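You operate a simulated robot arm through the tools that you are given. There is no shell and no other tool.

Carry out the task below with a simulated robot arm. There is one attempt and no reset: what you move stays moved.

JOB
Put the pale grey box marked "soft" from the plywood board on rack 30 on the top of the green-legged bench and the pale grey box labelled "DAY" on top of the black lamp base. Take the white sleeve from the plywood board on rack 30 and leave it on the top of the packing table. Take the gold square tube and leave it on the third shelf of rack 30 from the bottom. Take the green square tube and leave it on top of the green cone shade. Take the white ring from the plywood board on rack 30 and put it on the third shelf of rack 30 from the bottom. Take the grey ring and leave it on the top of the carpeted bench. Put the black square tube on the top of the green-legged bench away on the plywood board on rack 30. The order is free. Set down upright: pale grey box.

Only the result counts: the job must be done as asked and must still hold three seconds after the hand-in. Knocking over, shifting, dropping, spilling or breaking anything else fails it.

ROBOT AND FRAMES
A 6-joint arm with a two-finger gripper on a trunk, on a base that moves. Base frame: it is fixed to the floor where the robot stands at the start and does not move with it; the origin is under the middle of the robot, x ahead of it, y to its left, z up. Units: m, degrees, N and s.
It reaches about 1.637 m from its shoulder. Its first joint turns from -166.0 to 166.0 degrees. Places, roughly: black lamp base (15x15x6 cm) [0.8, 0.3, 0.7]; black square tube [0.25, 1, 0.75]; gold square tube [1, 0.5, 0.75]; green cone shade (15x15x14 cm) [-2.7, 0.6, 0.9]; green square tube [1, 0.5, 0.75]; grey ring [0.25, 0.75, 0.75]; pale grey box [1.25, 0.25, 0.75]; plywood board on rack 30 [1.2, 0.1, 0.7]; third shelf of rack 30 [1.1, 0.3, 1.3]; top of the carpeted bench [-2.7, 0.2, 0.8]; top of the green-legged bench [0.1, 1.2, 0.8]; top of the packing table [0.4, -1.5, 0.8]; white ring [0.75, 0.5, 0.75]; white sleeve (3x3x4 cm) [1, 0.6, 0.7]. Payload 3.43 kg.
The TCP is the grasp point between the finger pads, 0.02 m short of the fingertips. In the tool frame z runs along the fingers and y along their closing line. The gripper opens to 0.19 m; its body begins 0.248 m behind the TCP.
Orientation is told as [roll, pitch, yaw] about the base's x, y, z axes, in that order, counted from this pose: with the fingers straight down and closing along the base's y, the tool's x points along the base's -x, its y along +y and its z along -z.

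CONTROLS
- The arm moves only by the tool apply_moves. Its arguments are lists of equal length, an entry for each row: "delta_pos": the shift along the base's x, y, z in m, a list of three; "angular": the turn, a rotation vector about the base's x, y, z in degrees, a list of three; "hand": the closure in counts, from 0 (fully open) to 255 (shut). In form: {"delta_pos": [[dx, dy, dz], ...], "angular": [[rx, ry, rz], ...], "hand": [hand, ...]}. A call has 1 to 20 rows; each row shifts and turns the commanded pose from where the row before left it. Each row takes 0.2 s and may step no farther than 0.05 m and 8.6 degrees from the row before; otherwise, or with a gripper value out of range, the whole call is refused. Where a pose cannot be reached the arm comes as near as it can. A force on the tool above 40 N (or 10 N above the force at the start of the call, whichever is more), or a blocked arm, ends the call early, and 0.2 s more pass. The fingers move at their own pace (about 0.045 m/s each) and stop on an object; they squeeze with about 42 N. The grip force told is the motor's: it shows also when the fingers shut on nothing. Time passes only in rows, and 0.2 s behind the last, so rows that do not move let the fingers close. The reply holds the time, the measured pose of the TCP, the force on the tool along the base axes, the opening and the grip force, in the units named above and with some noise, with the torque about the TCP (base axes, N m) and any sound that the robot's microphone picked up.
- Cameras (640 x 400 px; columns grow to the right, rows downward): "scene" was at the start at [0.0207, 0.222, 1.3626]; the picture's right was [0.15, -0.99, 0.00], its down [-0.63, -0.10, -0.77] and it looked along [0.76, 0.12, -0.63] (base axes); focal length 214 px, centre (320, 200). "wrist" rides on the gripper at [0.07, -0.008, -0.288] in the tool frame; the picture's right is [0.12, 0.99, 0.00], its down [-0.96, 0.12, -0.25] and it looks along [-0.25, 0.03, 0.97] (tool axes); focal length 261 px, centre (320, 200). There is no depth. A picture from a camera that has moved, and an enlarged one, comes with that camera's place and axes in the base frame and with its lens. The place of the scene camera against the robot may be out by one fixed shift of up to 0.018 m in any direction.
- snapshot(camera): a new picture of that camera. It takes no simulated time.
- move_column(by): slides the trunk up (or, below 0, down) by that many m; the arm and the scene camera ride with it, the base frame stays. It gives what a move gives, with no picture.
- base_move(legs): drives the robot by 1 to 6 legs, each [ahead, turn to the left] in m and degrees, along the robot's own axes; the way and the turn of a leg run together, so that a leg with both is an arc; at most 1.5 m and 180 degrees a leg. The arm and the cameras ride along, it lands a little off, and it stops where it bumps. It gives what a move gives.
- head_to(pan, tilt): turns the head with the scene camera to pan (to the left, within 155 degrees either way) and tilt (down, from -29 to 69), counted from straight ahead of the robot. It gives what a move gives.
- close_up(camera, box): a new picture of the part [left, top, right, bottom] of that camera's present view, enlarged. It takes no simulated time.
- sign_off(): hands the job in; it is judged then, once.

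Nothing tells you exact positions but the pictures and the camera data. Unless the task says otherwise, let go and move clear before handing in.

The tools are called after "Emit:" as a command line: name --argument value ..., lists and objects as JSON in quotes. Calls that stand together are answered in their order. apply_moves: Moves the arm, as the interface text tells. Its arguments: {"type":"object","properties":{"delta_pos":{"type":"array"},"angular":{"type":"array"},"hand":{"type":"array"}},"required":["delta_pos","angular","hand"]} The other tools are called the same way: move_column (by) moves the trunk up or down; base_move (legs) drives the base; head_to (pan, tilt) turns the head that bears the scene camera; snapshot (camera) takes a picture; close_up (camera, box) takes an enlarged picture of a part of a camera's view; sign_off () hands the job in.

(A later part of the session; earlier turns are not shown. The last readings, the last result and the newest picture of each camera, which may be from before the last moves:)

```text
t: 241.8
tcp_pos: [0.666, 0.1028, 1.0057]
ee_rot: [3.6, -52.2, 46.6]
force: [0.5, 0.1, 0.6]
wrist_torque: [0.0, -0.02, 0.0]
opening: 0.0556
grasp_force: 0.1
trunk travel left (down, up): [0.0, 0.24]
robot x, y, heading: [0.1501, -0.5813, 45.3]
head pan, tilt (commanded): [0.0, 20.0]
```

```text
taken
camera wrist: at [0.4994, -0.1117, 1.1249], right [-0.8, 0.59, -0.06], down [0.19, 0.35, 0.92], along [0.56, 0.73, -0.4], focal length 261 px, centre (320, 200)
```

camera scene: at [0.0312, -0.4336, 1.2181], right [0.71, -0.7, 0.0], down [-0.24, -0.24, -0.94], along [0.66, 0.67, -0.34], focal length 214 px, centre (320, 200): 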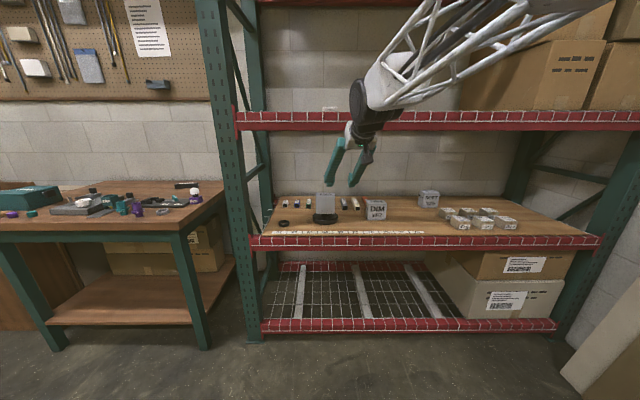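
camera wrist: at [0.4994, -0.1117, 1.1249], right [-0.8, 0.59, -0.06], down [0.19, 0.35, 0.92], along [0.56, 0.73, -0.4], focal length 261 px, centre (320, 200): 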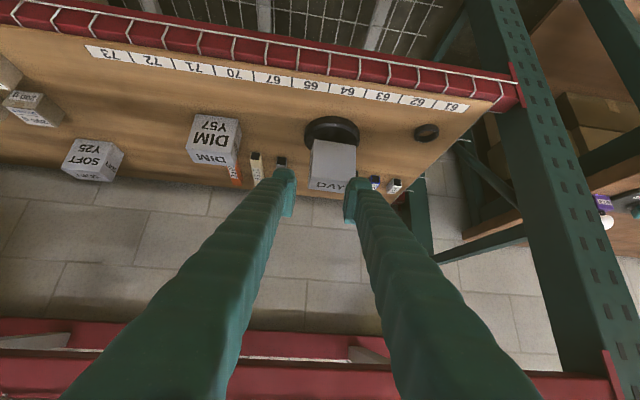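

I'll move right along the front of the rack to face the SOFT box, straightening the tool's roll, with the gripper open.

Emit:
apply_moves --delta_pos '[[0.0348, -0.033, -0.005], [0.0348, -0.033, -0.005], [0.0348, -0.033, -0.005], [0.0348, -0.033, -0.005], [0.0348, -0.033, -0.005], [0.0348, -0.033, -0.005], [0.0348, -0.033, -0.005], [0.0348, -0.033, -0.005], [0.0348, -0.033, -0.005], [0.0348, -0.033, -0.005], [0.0348, -0.033, -0.005]]' --angular '[[-1.65, -1.48, -1.64], [0, 0, 0], [0, 0, 0], [0, 0, 0], [0, 0, 0], [0, 0, 0], [0, 0, 0], [0, 0, 0], [0, 0, 0], [0, 0, 0], [0, 0, 0]]' --hand '[80, 80, 80, 80, 80, 80, 80, 80, 80, 80, 80]'

Emit:
snapshot --camera "wrist"

Emit:
close_up --camera "wrist" --box '[230, 110, 400, 230]'

Emit:
snapshot --camera "scene"

```text
t: 244.2
tcp_pos: [1.0477, -0.2608, 0.9521]
ee_rot: [-0.1, -52.1, 48.0]
force: [-0.5, 0.8, 1.5]
wrist_torque: [-0.17, -0.04, -0.11]
opening: 0.1304
grasp_force: 0.0
trunk travel left (down, up): [0.0, 0.24]
robot x, y, heading: [0.1519, -0.5858, 45.2]
head pan, tilt (commanded): [0.0, 20.0]
```

```text
taken
camera wrist: at [0.8717, -0.467, 1.0736], right [-0.79, 0.61, -0.09], down [0.18, 0.37, 0.91], along [0.59, 0.7, -0.4], focal length 261 px, centre (320, 200)
```

wrist: 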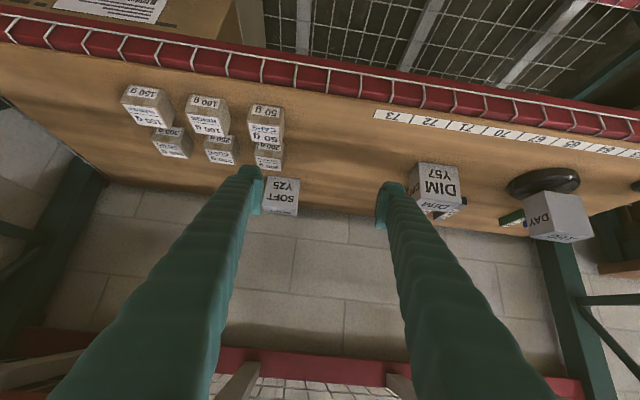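

```text
3.33 times, centred on (315, 170) of wrist
camera zoom: at [0.8717, -0.467, 1.0736], right [-0.79, 0.61, -0.09], down [0.18, 0.37, 0.91], along [0.59, 0.7, -0.4], focal length 869 px, centre (337, 300)
```

zoom: 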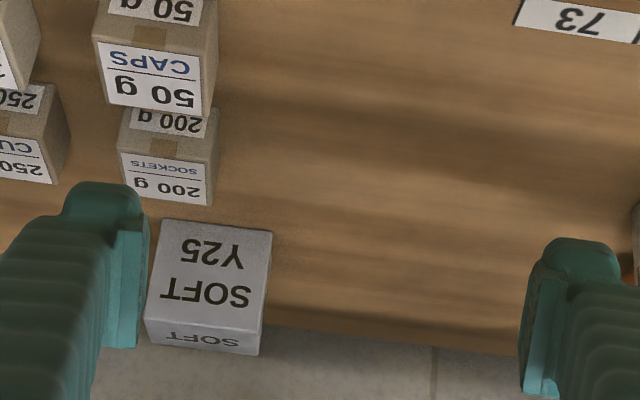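

```text
taken
camera scene: at [0.0309, -0.4336, 1.2181], right [0.71, -0.7, 0.0], down [-0.24, -0.24, -0.94], along [0.66, 0.67, -0.34], focal length 214 px, centre (320, 200)
```

scene: 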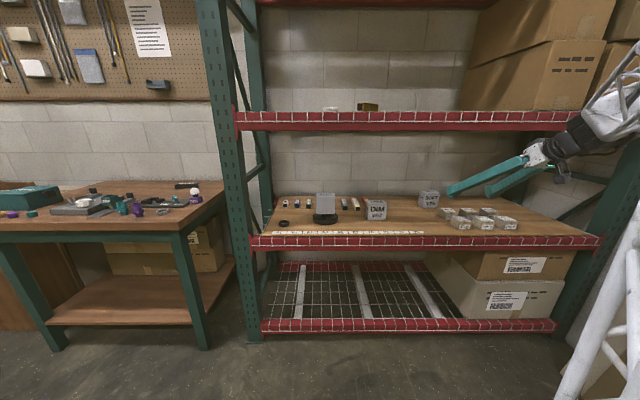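

SOFT's centre is at about (1.444, 0.027). Approaching above the small weight boxes to a pre-grasp point.

Emit:
apply_moves --delta_pos '[[0.037, 0.022, -0.014], [0.037, 0.022, -0.014], [0.037, 0.022, -0.014], [0.037, 0.022, -0.014], [0.037, 0.022, -0.014], [0.037, 0.022, -0.014], [0.037, 0.022, -0.014], [0.037, 0.022, -0.014]]' --angular '[[0, 0, 0], [0, 0, 0], [0, 0, 0], [0, 0, 0], [0, 0, 0], [0, 0, 0], [0, 0, 0], [0, 0, 0]]' --hand '[70, 70, 70, 70, 70, 70, 70, 70]'

Emit:
close_up --camera "wrist" --box '[220, 110, 420, 250]'

Emit:
snapshot --camera "scene"

```text
t: 246.0
tcp_pos: [1.3463, -0.0855, 0.8412]
ee_rot: [-0.1, -52.1, 47.9]
force: [-0.4, -1.8, 1.8]
wrist_torque: [-0.13, 0.1, -0.03]
opening: 0.1379
grasp_force: 0.0
trunk travel left (down, up): [0.0, 0.24]
robot x, y, heading: [0.1559, -0.5806, 45.2]
head pan, tilt (commanded): [0.0, 20.0]
```

```text
2.86 times, centred on (320, 180) of wrist
camera zoom: at [1.1706, -0.2899, 0.9613], right [-0.78, 0.61, -0.1], down [0.18, 0.37, 0.91], along [0.59, 0.7, -0.4], focal length 745 px, centre (320, 257)
```

zoom: 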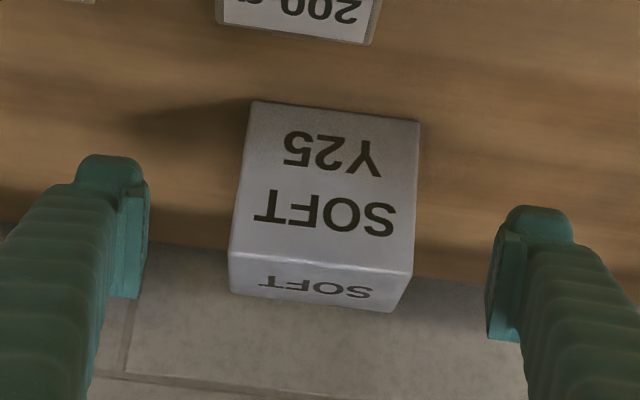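

```text
taken
camera scene: at [0.031, -0.434, 1.2182], right [0.71, -0.7, 0.0], down [-0.24, -0.24, -0.94], along [0.66, 0.67, -0.34], focal length 214 px, centre (320, 200)
```

scene: 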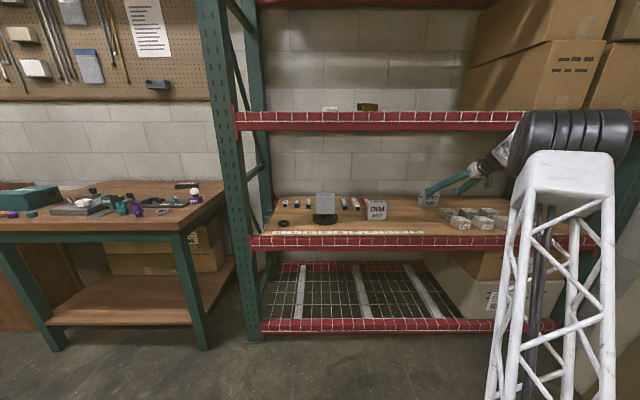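

Emit:
apply_moves --delta_pos '[[0.0224, 0.0274, -0.0198], [0.0224, 0.0274, -0.0198], [0.0224, 0.0274, -0.0198], [0.0224, 0.0274, -0.0198], [0, 0, 0]]' --angular '[[0, 0, 0.33], [0, 0, 0.33], [0, 0, 0.33], [0, 0, 0.33], [0, 0, 0]]' --hand '[70, 70, 70, 70, 70]'

Emit:
snapshot --camera "wrist"

```text
t: 247.2
tcp_pos: [1.436, 0.0241, 0.7564]
ee_rot: [0.0, -52.0, 49.1]
force: [-0.6, -1.1, 0.7]
wrist_torque: [0.04, 0.01, 0.01]
opening: 0.1375
grasp_force: 0.1
trunk travel left (down, up): [0.0, 0.24]
robot x, y, heading: [0.1532, -0.5806, 45.4]
head pan, tilt (commanded): [0.0, 20.0]
```

```text
taken
camera wrist: at [1.2642, -0.1855, 0.8781], right [-0.8, 0.59, -0.09], down [0.17, 0.38, 0.91], along [0.58, 0.71, -0.4], focal length 261 px, centre (320, 200)
```

wrist: 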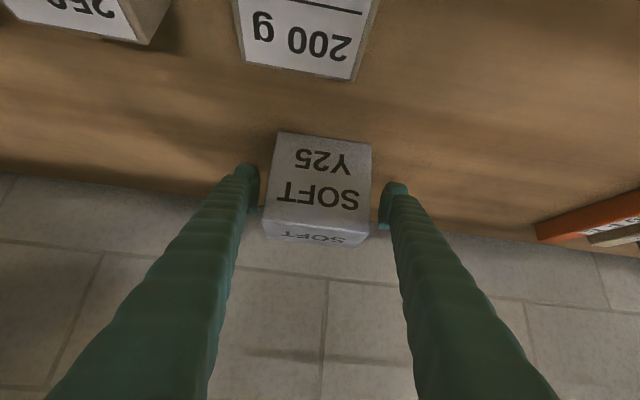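

Emit:
apply_moves --delta_pos '[[0, 0, 0], [0, 0, 0], [0, 0, 0], [0, 0, 0], [0, 0, 0]]' --angular '[[0, 0, 0], [0, 0, 0], [0, 0, 0], [0, 0, 0], [0, 0, 0]]' --hand '[110, 255, 255, 255, 255]'

Emit:
close_up --camera "wrist" --box '[220, 110, 420, 260]'

```text
t: 248.4
tcp_pos: [1.4344, 0.0241, 0.7573]
ee_rot: [0.0, -52.0, 49.2]
force: [0.2, 0.5, 1.1]
wrist_torque: [0.1, 0.09, -0.09]
opening: 0.1058
grasp_force: 42.3
trunk travel left (down, up): [0.0, 0.24]
robot x, y, heading: [0.1521, -0.5827, 45.2]
head pan, tilt (commanded): [0.0, 20.0]
```

```text
2.67 times, centred on (320, 185) of wrist
camera zoom: at [1.2638, -0.1854, 0.879], right [-0.8, 0.59, -0.09], down [0.17, 0.38, 0.91], along [0.58, 0.71, -0.4], focal length 695 px, centre (320, 240)
```

zoom: 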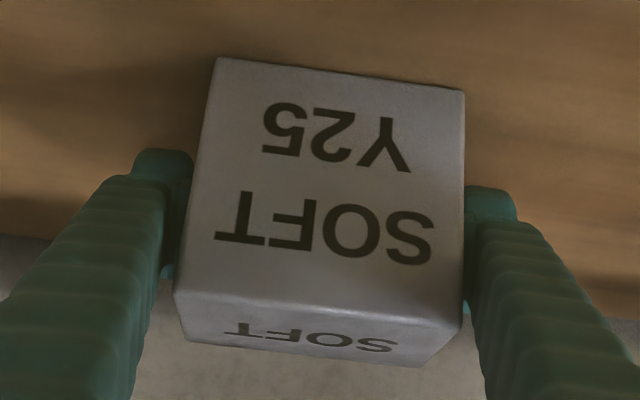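

SOFT gripped. Lifting slightly, shifting left to a clear lane, and backing out.

Emit:
apply_moves --delta_pos '[[0, 0, 0.012], [0, 0, 0.02], [-0.033, 0.0325, 0.004], [-0.033, 0.0325, 0.002], [-0.0333, 0.0325, 0], [-0.0319, -0.0324, 0], [-0.0319, -0.0324, 0], [-0.0319, -0.0324, 0], [-0.0319, -0.0324, 0], [-0.0319, -0.0324, 0], [-0.0319, -0.0324, 0], [-0.0319, -0.0324, 0], [-0.0319, -0.0324, 0], [-0.0319, -0.0324, 0], [-0.0319, -0.0324, 0], [-0.0319, -0.0324, 0]]' --angular '[[0, 0, 0], [0, 0, 0], [0, 0, 0], [0, 0, 0], [0, 0, 0], [0, 0, 0], [0, 0, 0], [0, 0, 0], [0, 0, 0], [0, 0, 0], [0, 0, 0], [0, 0, 0], [0, 0, 0], [0, 0, 0], [0, 0, 0], [0, 0, 0]]' --hand '[255, 255, 255, 255, 255, 255, 255, 255, 255, 255, 255, 255, 255, 255, 255, 255]'

Emit:
snapshot --camera "wrist"

Emit:
snapshot --camera "scene"

```text
t: 251.8
tcp_pos: [0.9873, -0.2351, 0.7944]
ee_rot: [0.0, -52.0, 49.1]
force: [1.2, 0.3, -1.7]
wrist_torque: [0.11, -0.04, 0.06]
opening: 0.1054
grasp_force: 41.8
trunk travel left (down, up): [0.0, 0.24]
robot x, y, heading: [0.1536, -0.58, 45.2]
head pan, tilt (commanded): [0.0, 20.0]
```

```text
taken
camera wrist: at [0.8155, -0.4456, 0.9165], right [-0.8, 0.59, -0.09], down [0.17, 0.38, 0.91], along [0.58, 0.71, -0.4], focal length 261 px, centre (320, 200)
```

wrist: 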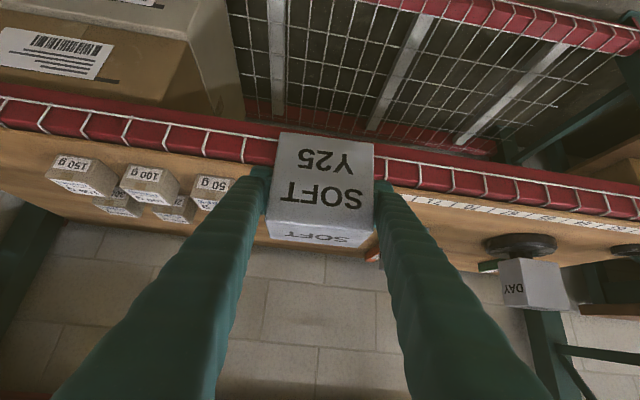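

```text
taken
camera scene: at [0.0318, -0.4335, 1.2182], right [0.71, -0.7, 0.0], down [-0.24, -0.24, -0.94], along [0.66, 0.67, -0.34], focal length 214 px, centre (320, 200)
```

scene: 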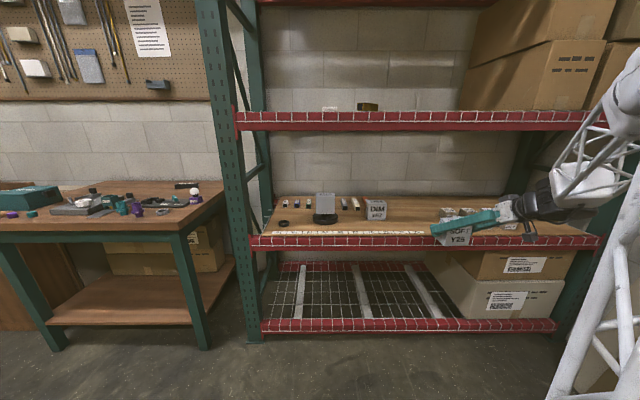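

SOFT is out of the rack. Centering the arm and raising it, then driving left along the rack to the green-legged bench.

Emit:
apply_moves --delta_pos '[[-0.036, 0.0184, 0.0286], [-0.036, 0.0184, 0.0286], [-0.036, 0.0184, 0.0286], [-0.036, 0.0184, 0.0286], [-0.036, 0.0184, 0.0286], [-0.036, 0.0184, 0.0286], [-0.03, 0.016, 0.0286]]' --angular '[[0, 0, 0], [0, 0, 0], [0, 0, 0], [0, 0, 0], [0, 0, 0], [0, 0, 0], [0, 0, 0]]' --hand '[255, 255, 255, 255, 255, 255, 255]'

Emit:
base_move --legs '[[-0.05, 0], [0, 90]]'

Emit:
snapshot --camera "scene"

```text
t: 253.4
tcp_pos: [0.7406, -0.1056, 0.996]
ee_rot: [0.0, -52.0, 49.1]
force: [0.2, 0.2, -2.0]
wrist_torque: [0.04, 0.02, 0.07]
opening: 0.105
grasp_force: 41.5
trunk travel left (down, up): [0.0, 0.24]
robot x, y, heading: [0.151, -0.5819, 45.6]
head pan, tilt (commanded): [0.0, 20.0]
```

```text
t: 258.3
tcp_pos: [-0.3495, -0.0236, 0.9964]
ee_rot: [0.0, -51.9, 138.3]
force: [-0.1, -0.5, -2.2]
wrist_torque: [0.04, 0.03, -0.01]
opening: 0.1053
grasp_force: 42.0
trunk travel left (down, up): [0.0, 0.24]
robot x, y, heading: [0.1214, -0.6179, 134.5]
head pan, tilt (commanded): [0.0, 20.0]
```

```text
taken
camera scene: at [-0.0506, -0.7479, 1.2181], right [0.71, 0.7, 0.0], down [0.24, -0.24, -0.94], along [-0.66, 0.67, -0.34], focal length 214 px, centre (320, 200)
```

scene: 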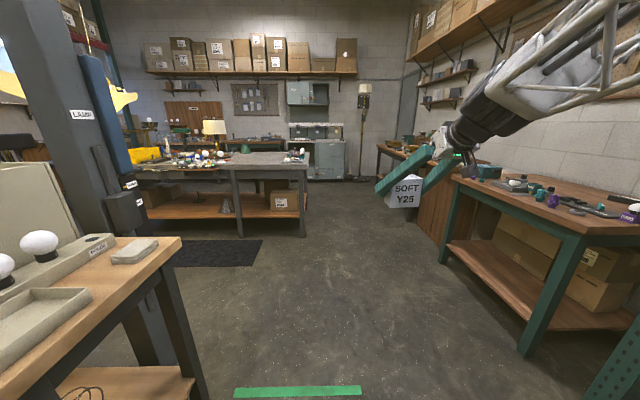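

The corridor is clear. Driving ahead 1.1 m and turning right to face the green-legged bench.

Emit:
base_move --legs '[[1.1, 0], [0, -89]]'

Emit:
head_to --pan 0 --tilt 35

Emit:
snapshot --camera "scene"

Emit:
snapshot --camera "wrist"

```text
t: 267.9
tcp_pos: [-0.0577, 0.6387, 0.9955]
ee_rot: [0.1, -51.9, 48.3]
force: [0.3, 0.7, -1.2]
wrist_torque: [0.01, -0.02, 0.02]
opening: 0.1054
grasp_force: 41.9
trunk travel left (down, up): [0.0, 0.24]
robot x, y, heading: [-0.6493, 0.171, 44.3]
head pan, tilt (commanded): [0.0, 20.0]
```

```text
t: 268.7
tcp_pos: [-0.0568, 0.6368, 0.9962]
ee_rot: [-0.1, -52.0, 48.4]
force: [-0.1, 0.3, -1.4]
wrist_torque: [0.02, 0.0, 0.02]
opening: 0.1053
grasp_force: 42.3
trunk travel left (down, up): [0.0, 0.24]
robot x, y, heading: [-0.6479, 0.1711, 44.3]
head pan, tilt (commanded): [0.0, 35.0]
```

```text
taken
camera scene: at [-0.7744, 0.3163, 1.1943], right [0.7, -0.71, 0.0], down [-0.41, -0.4, -0.82], along [0.58, 0.57, -0.57], focal length 214 px, centre (320, 200)
```

scene: 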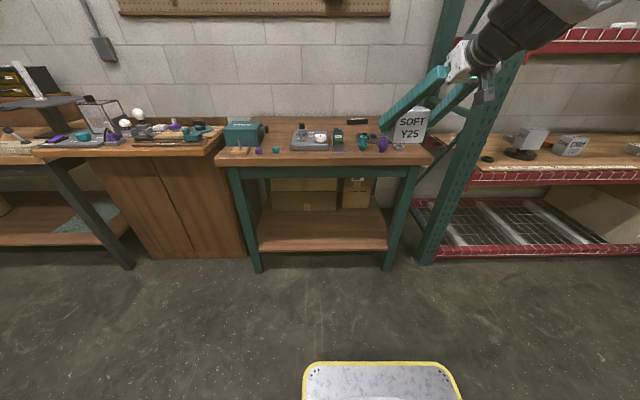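

```text
taken
camera wrist: at [-0.2319, 0.4303, 1.1169], right [-0.79, 0.61, -0.09], down [0.18, 0.37, 0.91], along [0.59, 0.7, -0.4], focal length 261 px, centre (320, 200)
```

wrist: 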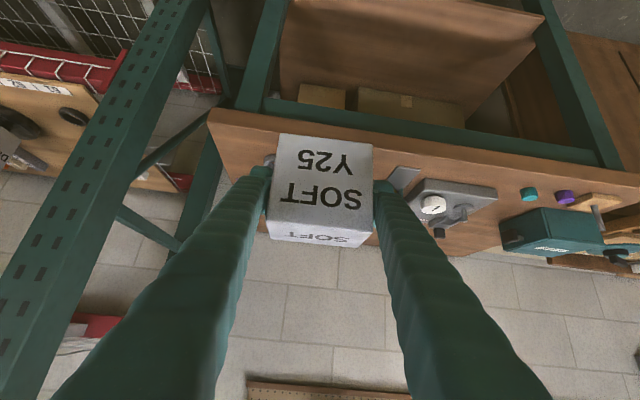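

Emit:
close_up --camera "scene" --box '[200, 90, 440, 190]'

Emit:
close_up --camera "scene" --box '[320, 100, 440, 175]'

```text
2.67 times, centred on (320, 140) of scene
camera zoom: at [-0.7744, 0.3163, 1.1943], right [0.7, -0.71, 0.0], down [-0.41, -0.4, -0.82], along [0.58, 0.57, -0.57], focal length 572 px, centre (320, 360)
```

zoom: 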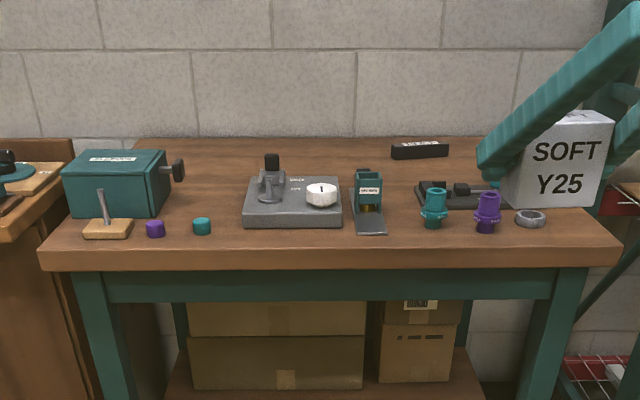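

```text
5.33 times, centred on (380, 138) of scene
camera zoom: at [-0.7744, 0.3163, 1.1943], right [0.7, -0.71, 0.0], down [-0.41, -0.4, -0.82], along [0.58, 0.57, -0.57], focal length 1144 px, centre (0, 533)
```

zoom: 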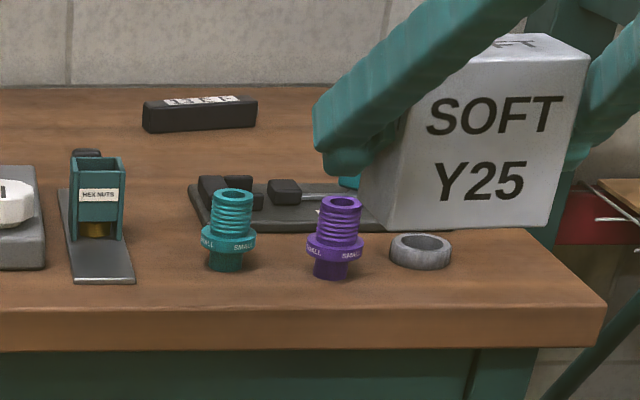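

The bench has a clear patch at the back centre, behind the dial device and left of the black tube. I'll carry SOFT over there at z≈1.0 and look before lowering.

Emit:
apply_moves --delta_pos '[[0.0154, 0.0455, 0.001], [0.0154, 0.0455, 0.001], [0.0154, 0.0455, 0.001], [0.0154, 0.0455, 0.001], [0.0154, 0.0455, 0.001], [0.0154, 0.0455, 0.001], [0.0154, 0.0455, 0.001], [0.0154, 0.0455, 0.001], [0.0154, 0.0455, 0.001], [0.0154, 0.0455, 0.001], [0.0154, 0.0455, 0.001], [0.0154, 0.0455, 0.001], [0.0154, 0.0455, 0.001], [0.0154, 0.0455, 0.001]]' --angular '[[0, 0, 0], [0, 0, 0], [0, 0, 0], [0, 0, 0], [0, 0, 0], [0, 0, 0], [0, 0, 0], [0, 0, 0], [0, 0, 0], [0, 0, 0], [0, 0, 0], [0, 0, 0], [0, 0, 0], [0, 0, 0]]' --hand '[255, 255, 255, 255, 255, 255, 255, 255, 255, 255, 255, 255, 255, 255]'

Emit:
snapshot --camera "wrist"

Emit:
close_up --camera "scene" --box '[200, 60, 440, 190]'

```text
t: 271.7
tcp_pos: [0.1584, 1.274, 1.0107]
ee_rot: [0.0, -52.0, 48.4]
force: [-0.2, -1.0, 0.4]
wrist_torque: [-0.1, 0.14, 0.05]
opening: 0.1054
grasp_force: 41.8
trunk travel left (down, up): [0.0, 0.24]
robot x, y, heading: [-0.6503, 0.1695, 44.7]
head pan, tilt (commanded): [0.0, 35.0]
```

```text
taken
camera wrist: at [-0.0163, 1.0661, 1.1321], right [-0.79, 0.6, -0.09], down [0.18, 0.37, 0.91], along [0.59, 0.7, -0.4], focal length 261 px, centre (320, 200)
```

wrist: 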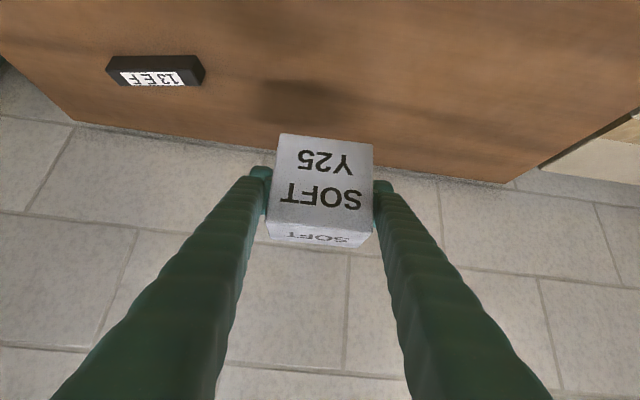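

```text
2.67 times, centred on (320, 125) of scene
camera zoom: at [-0.7746, 0.3161, 1.1942], right [0.7, -0.71, 0.0], down [-0.41, -0.4, -0.82], along [0.58, 0.57, -0.57], focal length 572 px, centre (320, 400)
```

zoom: 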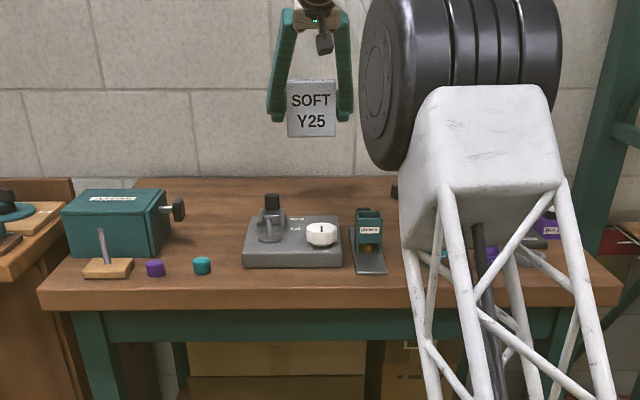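

The spot below is clear (bench back edge well behind). Lowering SOFT.

Emit:
apply_moves --delta_pos '[[0, 0, -0.04], [0, 0, -0.04], [0, 0, -0.035], [0, 0, -0.01], [0, 0, 0]]' --angular '[[0, 0, 0], [0, 0, 0], [0, 0, 0], [0, 0, 0], [0, 0, 0]]' --hand '[255, 255, 255, 255, 255]'

Emit:
apply_moves --delta_pos '[[0, 0, -0.006], [0, 0, -0.006], [0, 0, -0.006], [0, 0, 0]]' --angular '[[0, 0, 0], [0, 0, 0], [0, 0, 0], [0, 0, 0]]' --hand '[255, 255, 255, 255]'

Emit:
close_up --camera "scene" --box '[240, 60, 400, 180]'

```text
t: 272.9
tcp_pos: [0.1599, 1.2743, 0.8857]
ee_rot: [0.0, -52.0, 48.4]
force: [-0.5, 0.2, -1.1]
wrist_torque: [0.05, -0.02, 0.0]
opening: 0.1049
grasp_force: 41.9
trunk travel left (down, up): [0.0, 0.24]
robot x, y, heading: [-0.6528, 0.1683, 44.5]
head pan, tilt (commanded): [0.0, 35.0]
```

```text
t: 273.9
tcp_pos: [0.1585, 1.2744, 0.8705]
ee_rot: [0.0, -52.2, 48.4]
force: [3.8, 3.4, 11.6]
wrist_torque: [0.27, 0.64, -0.25]
opening: 0.1052
grasp_force: 41.6
trunk travel left (down, up): [0.0, 0.24]
robot x, y, heading: [-0.6506, 0.1688, 44.2]
head pan, tilt (commanded): [0.0, 35.0]
```

```text
3.33 times, centred on (320, 120) of scene
camera zoom: at [-0.7746, 0.3161, 1.1945], right [0.7, -0.71, 0.0], down [-0.41, -0.4, -0.82], along [0.58, 0.57, -0.57], focal length 715 px, centre (320, 467)
```

zoom: 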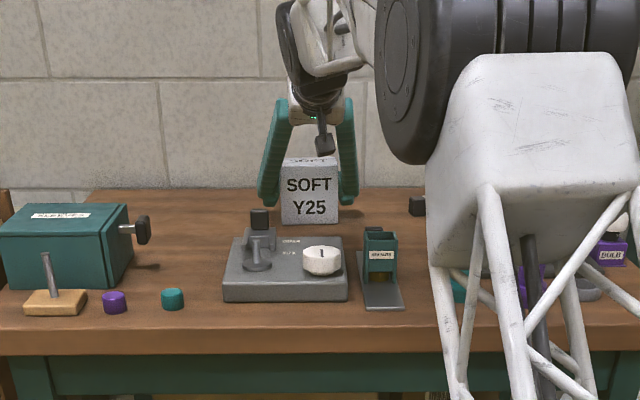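

Contact at bench height ~0.813. Easing off and releasing SOFT.

Emit:
apply_moves --delta_pos '[[0, 0, 0.001], [0, 0, 0], [0, 0, 0], [0, 0, 0], [0, 0, 0], [0, 0, 0], [0, 0, 0]]' --angular '[[0, 0, 0], [0, 0, 0], [0, 0, 0], [0, 0, 0], [0, 0, 0], [0, 0, 0], [0, 0, 0]]' --hand '[255, 112, 110, 105, 98, 85, 75]'

Emit:
close_up --camera "wrist" --box '[220, 110, 420, 260]'

Emit:
close_up --camera "scene" --box '[240, 60, 400, 180]'

```text
t: 275.5
tcp_pos: [0.156, 1.2744, 0.8678]
ee_rot: [0.1, -52.0, 48.4]
force: [-1.1, 1.0, 0.2]
wrist_torque: [0.02, 0.04, -0.03]
opening: 0.134
grasp_force: 0.1
trunk travel left (down, up): [0.0, 0.24]
robot x, y, heading: [-0.6553, 0.1705, 44.6]
head pan, tilt (commanded): [0.0, 35.0]
```

```text
2.67 times, centred on (320, 185) of wrist
camera zoom: at [-0.0163, 1.067, 0.9894], right [-0.79, 0.61, -0.09], down [0.18, 0.37, 0.91], along [0.59, 0.7, -0.4], focal length 695 px, centre (320, 240)
```

zoom: 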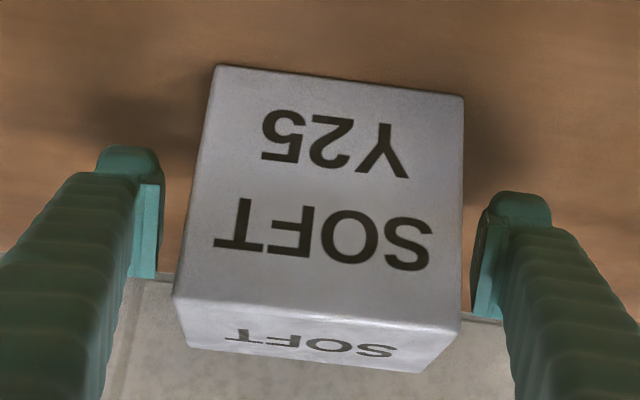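

```text
3.33 times, centred on (320, 120) of scene
camera zoom: at [-0.7744, 0.3165, 1.1943], right [0.7, -0.71, 0.0], down [-0.41, -0.4, -0.82], along [0.58, 0.57, -0.57], focal length 715 px, centre (320, 467)
```

zoom: 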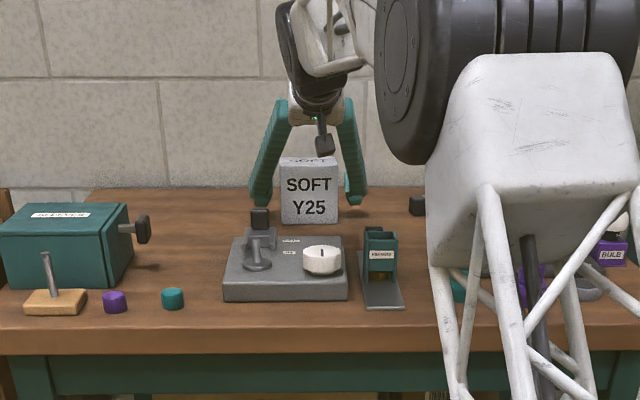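

SOFT is placed upright. Lifting off, then moving to look at the black tube (13EE).

Emit:
apply_moves --delta_pos '[[0, 0, 0.03], [0, 0, 0.045], [0, 0, 0.045], [0, -0.02, 0.03], [0.01, -0.045, 0], [0.015, -0.045, 0], [0.015, -0.045, 0], [0.015, -0.045, 0], [0.015, -0.045, 0]]' --angular '[[0, 0, 0], [0, 0, 0], [0, 0, 0], [0, 0, 0], [0, 0, 0], [0, 0, 0], [0, 0, 0], [0, 0, 0], [0, 0, 0]]' --hand '[75, 75, 75, 40, 0, 0, 0, 0, 0]'

Emit:
snapshot --camera "wrist"

Emit:
snapshot --camera "scene"

```text
t: 277.5
tcp_pos: [0.2283, 1.03, 1.0187]
ee_rot: [-0.1, -52.0, 48.4]
force: [0.2, 0.9, -0.4]
wrist_torque: [-0.03, -0.11, -0.13]
opening: 0.1899
grasp_force: 0.0
trunk travel left (down, up): [0.0, 0.24]
robot x, y, heading: [-0.6521, 0.1726, 44.7]
head pan, tilt (commanded): [0.0, 35.0]
```

```text
taken
camera wrist: at [0.0545, 0.8226, 1.1403], right [-0.79, 0.6, -0.09], down [0.18, 0.37, 0.91], along [0.59, 0.7, -0.4], focal length 261 px, centre (320, 200)
```

wrist: 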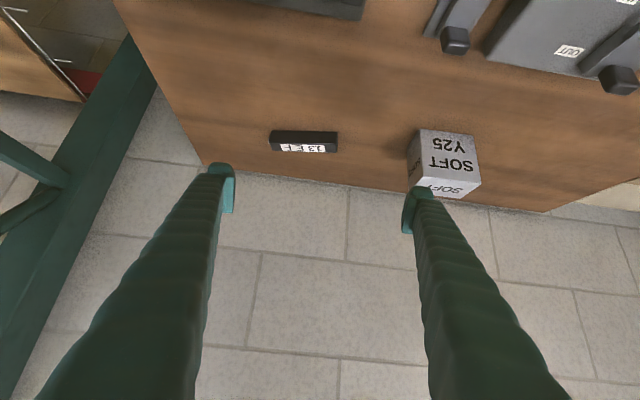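

```text
taken
camera scene: at [-0.7743, 0.3167, 1.1942], right [0.7, -0.71, 0.0], down [-0.41, -0.4, -0.82], along [0.58, 0.57, -0.57], focal length 214 px, centre (320, 200)
```

scene: 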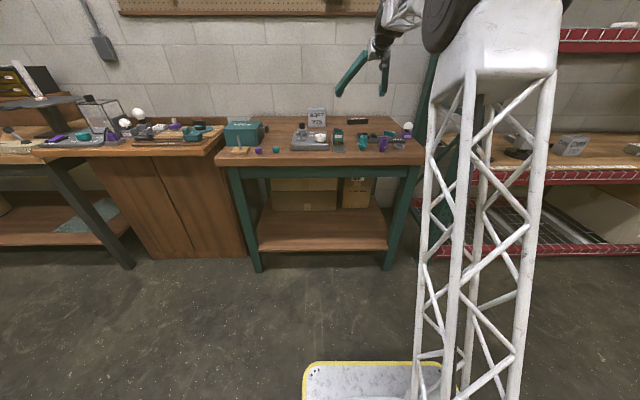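

Emit:
close_up --camera "wrist" --box '[240, 110, 400, 190]'

Emit:
close_up --camera "wrist" --box '[200, 0, 640, 200]'

```text
4.00 times, centred on (320, 150) of wrist
camera zoom: at [0.0545, 0.8226, 1.1403], right [-0.79, 0.6, -0.09], down [0.18, 0.37, 0.91], along [0.59, 0.7, -0.4], focal length 1043 px, centre (320, 400)
```

zoom: 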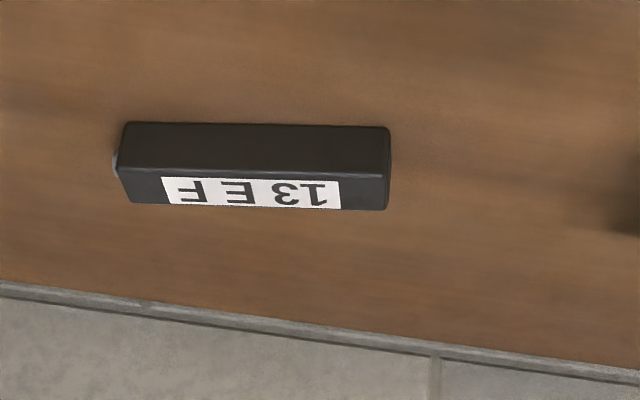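

```text
1.45 times, centred on (420, 100) of wrist
camera zoom: at [0.0545, 0.8226, 1.1403], right [-0.79, 0.6, -0.09], down [0.18, 0.37, 0.91], along [0.59, 0.7, -0.4], focal length 379 px, centre (174, 346)
```

zoom: 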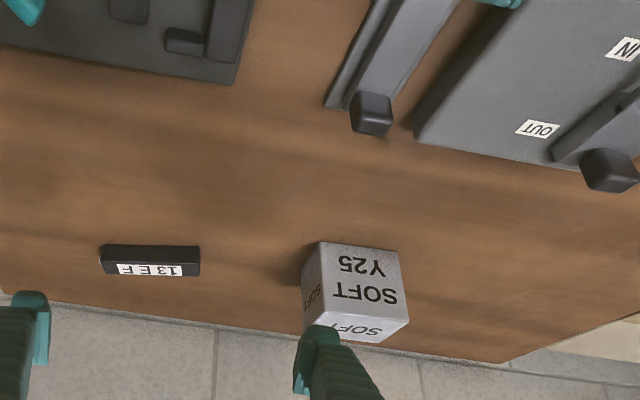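

The black tube is about 13.4 cm long, centred at (0.366, 1.128) and lying roughly parallel to the bench edge. I'll grip it by its ends with the gripper fully open, aligning the yaw by +10°.

Emit:
apply_moves --delta_pos '[[0.0285, 0.0044, -0.0296], [0.0285, 0.0044, -0.0296], [0.0285, 0.0044, -0.0296], [0, 0, 0]]' --angular '[[0, 0, 4.95], [0, 0, 4.95], [0, 0, 0], [0, 0, 0]]' --hand '[0, 0, 0, 0]'

Emit:
snapshot --camera "wrist"

Emit:
close_up --camera "wrist" --box '[220, 110, 420, 210]'

```text
t: 278.5
tcp_pos: [0.3121, 1.0448, 0.9319]
ee_rot: [0.0, -52.0, 58.3]
force: [0.6, -0.7, -0.1]
wrist_torque: [0.05, 0.05, 0.04]
opening: 0.19
grasp_force: 0.1
trunk travel left (down, up): [0.0, 0.24]
robot x, y, heading: [-0.6489, 0.1702, 44.5]
head pan, tilt (commanded): [0.0, 35.0]
```

```text
taken
camera wrist: at [0.1767, 0.81, 1.0524], right [-0.88, 0.46, -0.09], down [0.11, 0.4, 0.91], along [0.46, 0.79, -0.4], focal length 261 px, centre (320, 200)
```

wrist: 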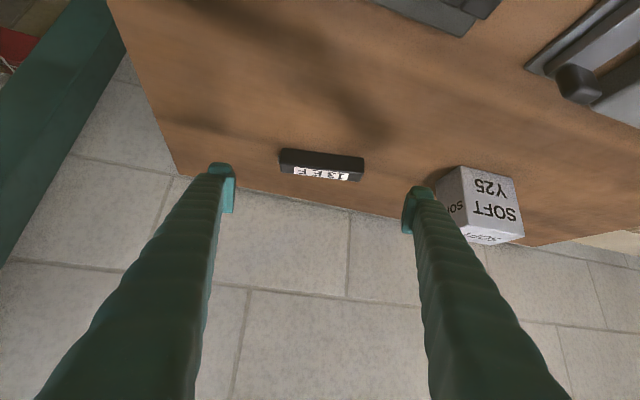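

```text
3.20 times, centred on (320, 160) of wrist
camera zoom: at [0.1767, 0.81, 1.0524], right [-0.88, 0.46, -0.09], down [0.11, 0.4, 0.91], along [0.46, 0.79, -0.4], focal length 834 px, centre (320, 328)
```

zoom: 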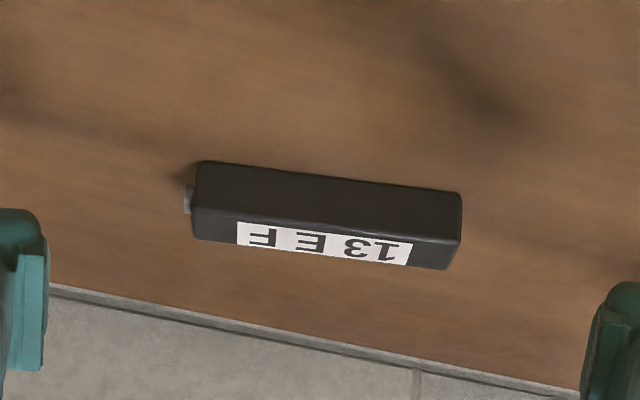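

Emit:
apply_moves --delta_pos '[[0.0172, 0.0286, -0.0263], [0.0172, 0.0286, -0.0263], [0.0171, 0.0286, -0.0264], [0, 0, -0.002], [0, 0, -0.002], [0, 0, 0]]' --angular '[[0, 0, 0], [0, 0, 0], [0, 0, 0], [0, 0, 0], [0, 0, 0], [0, 0, 0]]' --hand '[0, 0, 0, 0, 0, 0]'

Emit:
snapshot --camera "wrist"

```text
t: 279.9
tcp_pos: [0.3655, 1.1291, 0.8472]
ee_rot: [0.0, -52.0, 58.3]
force: [-0.3, 0.9, 0.0]
wrist_torque: [0.01, 0.0, -0.01]
opening: 0.19
grasp_force: 0.1
trunk travel left (down, up): [0.0, 0.24]
robot x, y, heading: [-0.6533, 0.1741, 44.5]
head pan, tilt (commanded): [0.0, 35.0]
```

```text
taken
camera wrist: at [0.229, 0.8949, 0.9677], right [-0.88, 0.46, -0.09], down [0.11, 0.4, 0.91], along [0.46, 0.79, -0.4], focal length 261 px, centre (320, 200)
```

wrist: 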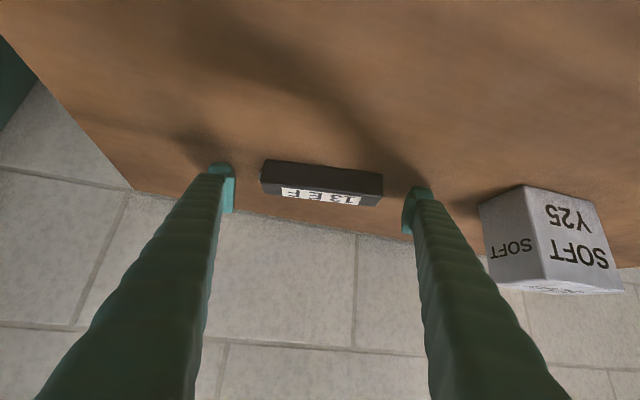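

The tube is centred between the fingers. Closing on its ends.

Emit:
apply_moves --delta_pos '[[0, 0, 0.001], [0, 0, 0], [0, 0, 0], [0, 0, 0], [0, 0, 0], [0, 0, 0], [0, 0, 0]]' --angular '[[0, 0, 0], [0, 0, 0], [0, 0, 0], [0, 0, 0], [0, 0, 0], [0, 0, 0], [0, 0, 0]]' --hand '[50, 70, 255, 255, 255, 255, 255]'

Emit:
close_up --camera "wrist" --box '[220, 110, 420, 250]'

```text
t: 281.5
tcp_pos: [0.3652, 1.1289, 0.8477]
ee_rot: [0.0, -52.0, 58.3]
force: [-0.7, 0.0, 1.3]
wrist_torque: [0.01, 0.07, 0.0]
opening: 0.1361
grasp_force: 42.2
trunk travel left (down, up): [0.0, 0.24]
robot x, y, heading: [-0.6553, 0.1724, 44.5]
head pan, tilt (commanded): [0.0, 35.0]
```

```text
2.86 times, centred on (320, 180) of wrist
camera zoom: at [0.229, 0.8949, 0.9688], right [-0.88, 0.46, -0.09], down [0.11, 0.4, 0.91], along [0.46, 0.79, -0.4], focal length 745 px, centre (320, 257)
```

zoom: 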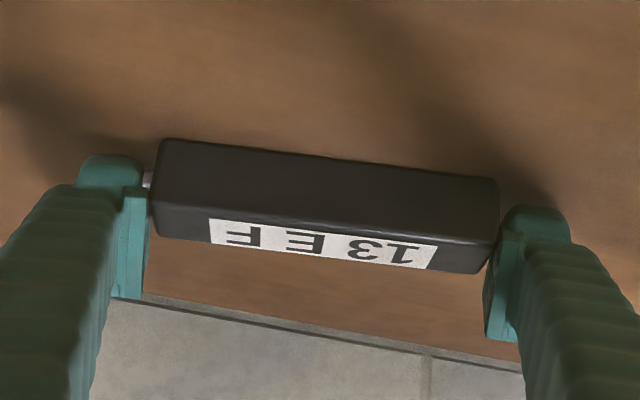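

Emit:
apply_moves --delta_pos '[[0, 0, 0.005], [0, 0, 0.01], [0, 0, 0.015], [0, 0, 0]]' --angular '[[0, 0, 0], [0, 0, 0], [0, 0, 0], [0, 0, 0]]' --hand '[255, 255, 255, 255]'

Emit:
close_up --camera "wrist" --box '[220, 110, 420, 250]'

```text
t: 282.5
tcp_pos: [0.3645, 1.1275, 0.877]
ee_rot: [0.0, -52.0, 58.3]
force: [0.2, -0.1, -1.7]
wrist_torque: [-0.01, -0.03, -0.01]
opening: 0.136
grasp_force: 42.0
trunk travel left (down, up): [0.0, 0.24]
robot x, y, heading: [-0.6497, 0.1691, 44.4]
head pan, tilt (commanded): [0.0, 35.0]
```

```text
2.86 times, centred on (320, 180) of wrist
camera zoom: at [0.2295, 0.894, 0.9986], right [-0.88, 0.46, -0.09], down [0.11, 0.4, 0.91], along [0.46, 0.79, -0.4], focal length 745 px, centre (320, 257)
```

zoom: 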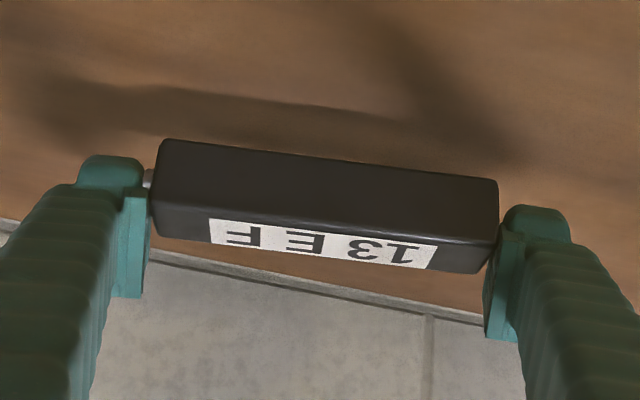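

The black tube is held. I'll raise and retract, then drive back along the rack.

Emit:
apply_moves --delta_pos '[[0, 0, 0.04], [0, 0, 0.04], [0, 0, 0.04], [-0.034, -0.0345, 0], [-0.034, -0.0345, 0], [-0.034, -0.0345, 0], [-0.034, -0.0345, 0], [-0.034, -0.0345, 0], [-0.034, -0.0345, 0], [-0.034, -0.0345, 0], [-0.034, -0.0345, 0], [-0.034, -0.0345, 0], [-0.034, -0.0345, 0], [-0.034, -0.0345, 0], [-0.034, -0.0345, 0]]' --angular '[[0, 0, 0], [0, 0, 0], [0, 0, 0], [0, 0, 0], [0, 0, 0], [0, 0, 0], [0, 0, 0], [0, 0, 0], [0, 0, 0], [0, 0, 0], [0, 0, 0], [0, 0, 0], [0, 0, 0], [0, 0, 0], [0, 0, 0]]' --hand '[255, 255, 255, 255, 255, 255, 255, 255, 255, 255, 255, 255, 255, 255, 255]'

Emit:
base_move --legs '[[0, -90], [0.95, 0]]'

Emit:
snapshot --camera "wrist"

```text
t: 285.7
tcp_pos: [-0.0432, 0.7148, 0.995]
ee_rot: [0.1, -51.9, 58.3]
force: [1.7, 0.6, -2.2]
wrist_torque: [0.1, 0.04, 0.08]
opening: 0.1357
grasp_force: 42.2
trunk travel left (down, up): [0.0, 0.24]
robot x, y, heading: [-0.6509, 0.1724, 44.4]
head pan, tilt (commanded): [0.0, 35.0]
```

```text
t: 294.8
tcp_pos: [0.539, -1.1598, 0.9971]
ee_rot: [0.0, -52.0, -33.2]
force: [0.4, -0.3, -0.6]
wrist_torque: [-0.01, 0.01, 0.0]
opening: 0.135
grasp_force: 41.7
trunk travel left (down, up): [0.0, 0.24]
robot x, y, heading: [0.0086, -0.5403, -47.1]
head pan, tilt (commanded): [0.0, 35.0]
```

```text
taken
camera wrist: at [0.3075, -1.0192, 1.1181], right [0.48, 0.87, -0.09], down [0.4, -0.12, 0.91], along [0.78, -0.48, -0.4], focal length 261 px, centre (320, 200)
```

wrist: 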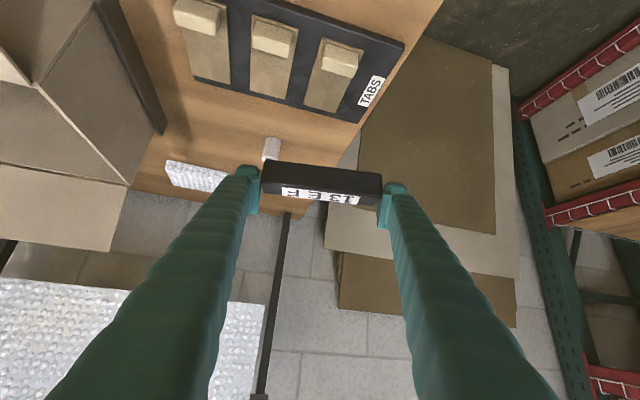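

Emit:
base_move --legs '[[0, 92]]'

Emit:
head_to --pan 0 --tilt 22

Emit:
snapshot --camera "scene"

Emit:
snapshot --camera "wrist"

```text
t: 299.4
tcp_pos: [0.6008, 0.0264, 0.9975]
ee_rot: [0.0, -51.9, 60.1]
force: [-0.5, 0.1, -0.8]
wrist_torque: [-0.01, 0.05, -0.01]
opening: 0.1343
grasp_force: 41.8
trunk travel left (down, up): [0.0, 0.24]
robot x, y, heading: [0.01, -0.5366, 46.6]
head pan, tilt (commanded): [0.0, 35.0]
```

```text
t: 300.1
tcp_pos: [0.6022, 0.0273, 0.997]
ee_rot: [0.0, -52.0, 60.1]
force: [0.1, 1.6, -1.6]
wrist_torque: [0.01, -0.02, -0.02]
opening: 0.1336
grasp_force: 41.5
trunk travel left (down, up): [0.0, 0.24]
robot x, y, heading: [0.0106, -0.5398, 46.2]
head pan, tilt (commanded): [0.0, 22.0]
```

```text
taken
camera scene: at [-0.1144, -0.3918, 1.2148], right [0.72, -0.69, 0.0], down [-0.26, -0.27, -0.93], along [0.64, 0.67, -0.38], focal length 214 px, centre (320, 200)
```

scene: 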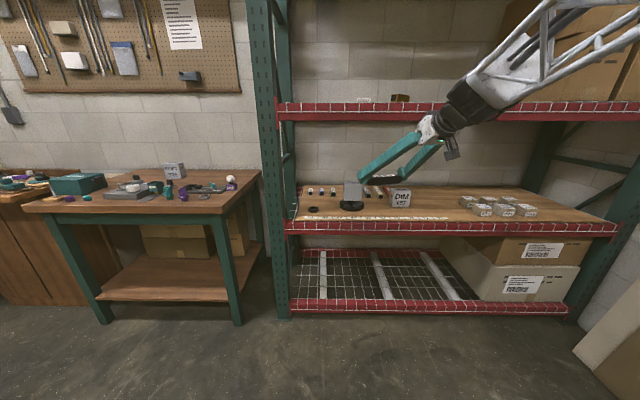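

```text
taken
camera wrist: at [0.4729, -0.2116, 1.1181], right [-0.9, 0.43, -0.09], down [0.1, 0.4, 0.91], along [0.43, 0.81, -0.4], focal length 261 px, centre (320, 200)
```

wrist: 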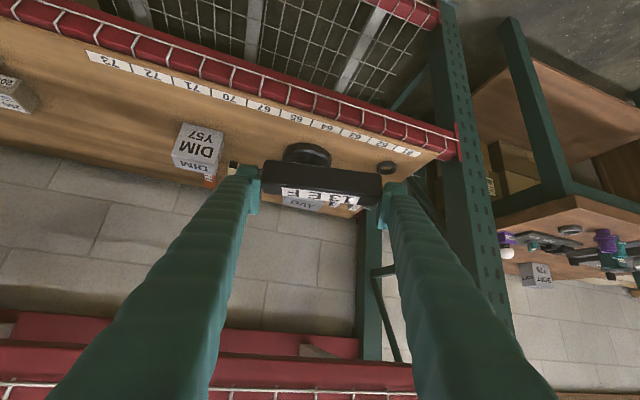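

Facing the rack again with the tube held level. Moving to the free front strip of the board (right of DIM), squaring the tool with the rack.

Emit:
apply_moves --delta_pos '[[0.0393, -0.0218, -0.011], [0.0393, -0.0218, -0.011], [0.0393, -0.0218, -0.011], [0.0393, -0.0218, -0.011], [0.0393, -0.0218, -0.011], [0.0393, -0.0218, -0.011], [0.0393, -0.0218, -0.011], [0.0393, -0.0218, -0.011], [0.0393, -0.0218, -0.011], [0.028, 0.0285, -0.022], [0.028, 0.0285, -0.022], [0.028, 0.0285, -0.022], [0.028, 0.0285, -0.022], [0.028, 0.0285, -0.022]]' --angular '[[0, 0, -4.9], [0, 0, -4.9], [0, 0, -4.8], [0, 0, 0], [0, 0, 0], [0, 0, 0], [0, 0, 0], [0, 0, 0], [0, 0, 0], [0, 0, 0], [0, 0, 0], [0, 0, 0], [0, 0, 0], [0, 0, 0]]' --hand '[255, 255, 255, 255, 255, 255, 255, 255, 255, 255, 255, 255, 255, 255]'

Emit:
snapshot --camera "wrist"

Emit:
snapshot --camera "scene"

```text
t: 303.1
tcp_pos: [1.0936, -0.0257, 0.79]
ee_rot: [-0.1, -52.1, 45.6]
force: [-0.5, -0.6, -0.3]
wrist_torque: [-0.13, 0.12, 0.0]
opening: 0.1339
grasp_force: 42.3
trunk travel left (down, up): [0.0, 0.24]
robot x, y, heading: [0.0074, -0.5362, 46.6]
head pan, tilt (commanded): [0.0, 22.0]
```

```text
taken
camera wrist: at [0.9096, -0.2247, 0.9105], right [-0.76, 0.64, -0.09], down [0.19, 0.36, 0.91], along [0.62, 0.67, -0.4], focal length 261 px, centre (320, 200)
```

wrist: 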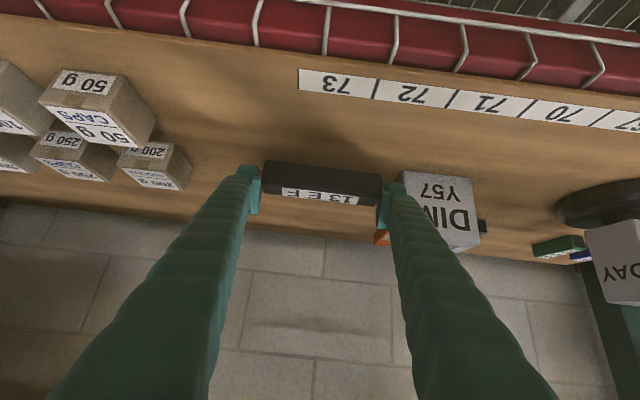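

```text
taken
camera scene: at [-0.1147, -0.3921, 1.2149], right [0.72, -0.69, 0.0], down [-0.26, -0.27, -0.93], along [0.64, 0.67, -0.37], focal length 214 px, centre (320, 200)
```

scene: 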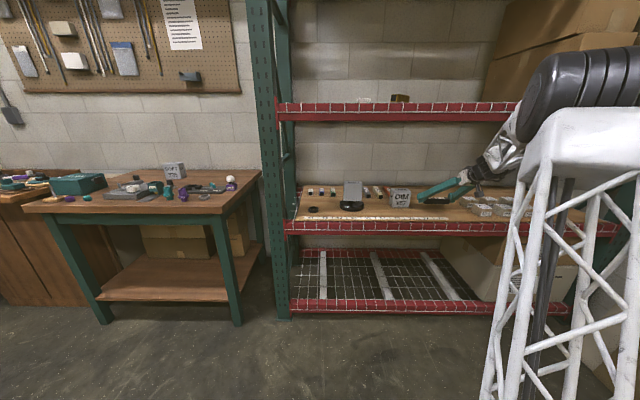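

The spot is clear. Lowering the black tube to the board.

Emit:
apply_moves --delta_pos '[[0, 0, -0.02], [0, 0, -0.02], [0, 0, -0.006], [0, 0, -0.003], [0, 0, 0]]' --angular '[[0, 0, 0], [0, 0, 0], [0, 0, 0], [0, 0, 0], [0, 0, 0]]' --hand '[255, 255, 255, 255, 255]'

Emit:
apply_moves --delta_pos '[[0, 0, -0.002], [0, 0, -0.002], [0, 0, 0]]' --angular '[[0, 0, 0], [0, 0, 0], [0, 0, 0]]' --hand '[255, 255, 255]'

Emit:
close_up --camera "wrist" --box '[220, 110, 420, 250]'

```text
t: 304.3
tcp_pos: [1.0959, -0.027, 0.739]
ee_rot: [0.0, -52.1, 45.6]
force: [-0.1, 1.0, -1.2]
wrist_torque: [-0.01, 0.02, 0.03]
opening: 0.1339
grasp_force: 41.9
trunk travel left (down, up): [0.0, 0.24]
robot x, y, heading: [0.0095, -0.5382, 46.5]
head pan, tilt (commanded): [0.0, 22.0]
```

```text
t: 305.1
tcp_pos: [1.095, -0.0272, 0.7375]
ee_rot: [-0.1, -52.1, 45.5]
force: [3.6, 1.0, 11.5]
wrist_torque: [-0.52, -0.5, 0.14]
opening: 0.134
grasp_force: 42.3
trunk travel left (down, up): [0.0, 0.24]
robot x, y, heading: [0.0136, -0.5386, 46.6]
head pan, tilt (commanded): [0.0, 22.0]
```

```text
2.86 times, centred on (320, 180) of wrist
camera zoom: at [0.9106, -0.2259, 0.8578], right [-0.76, 0.64, -0.09], down [0.19, 0.36, 0.91], along [0.62, 0.67, -0.4], focal length 745 px, centre (320, 257)
```

zoom: 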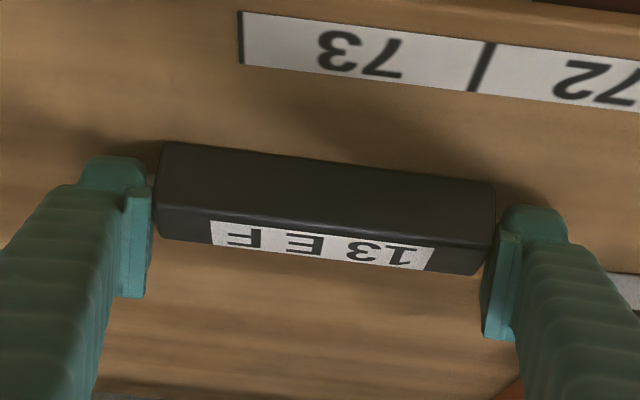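

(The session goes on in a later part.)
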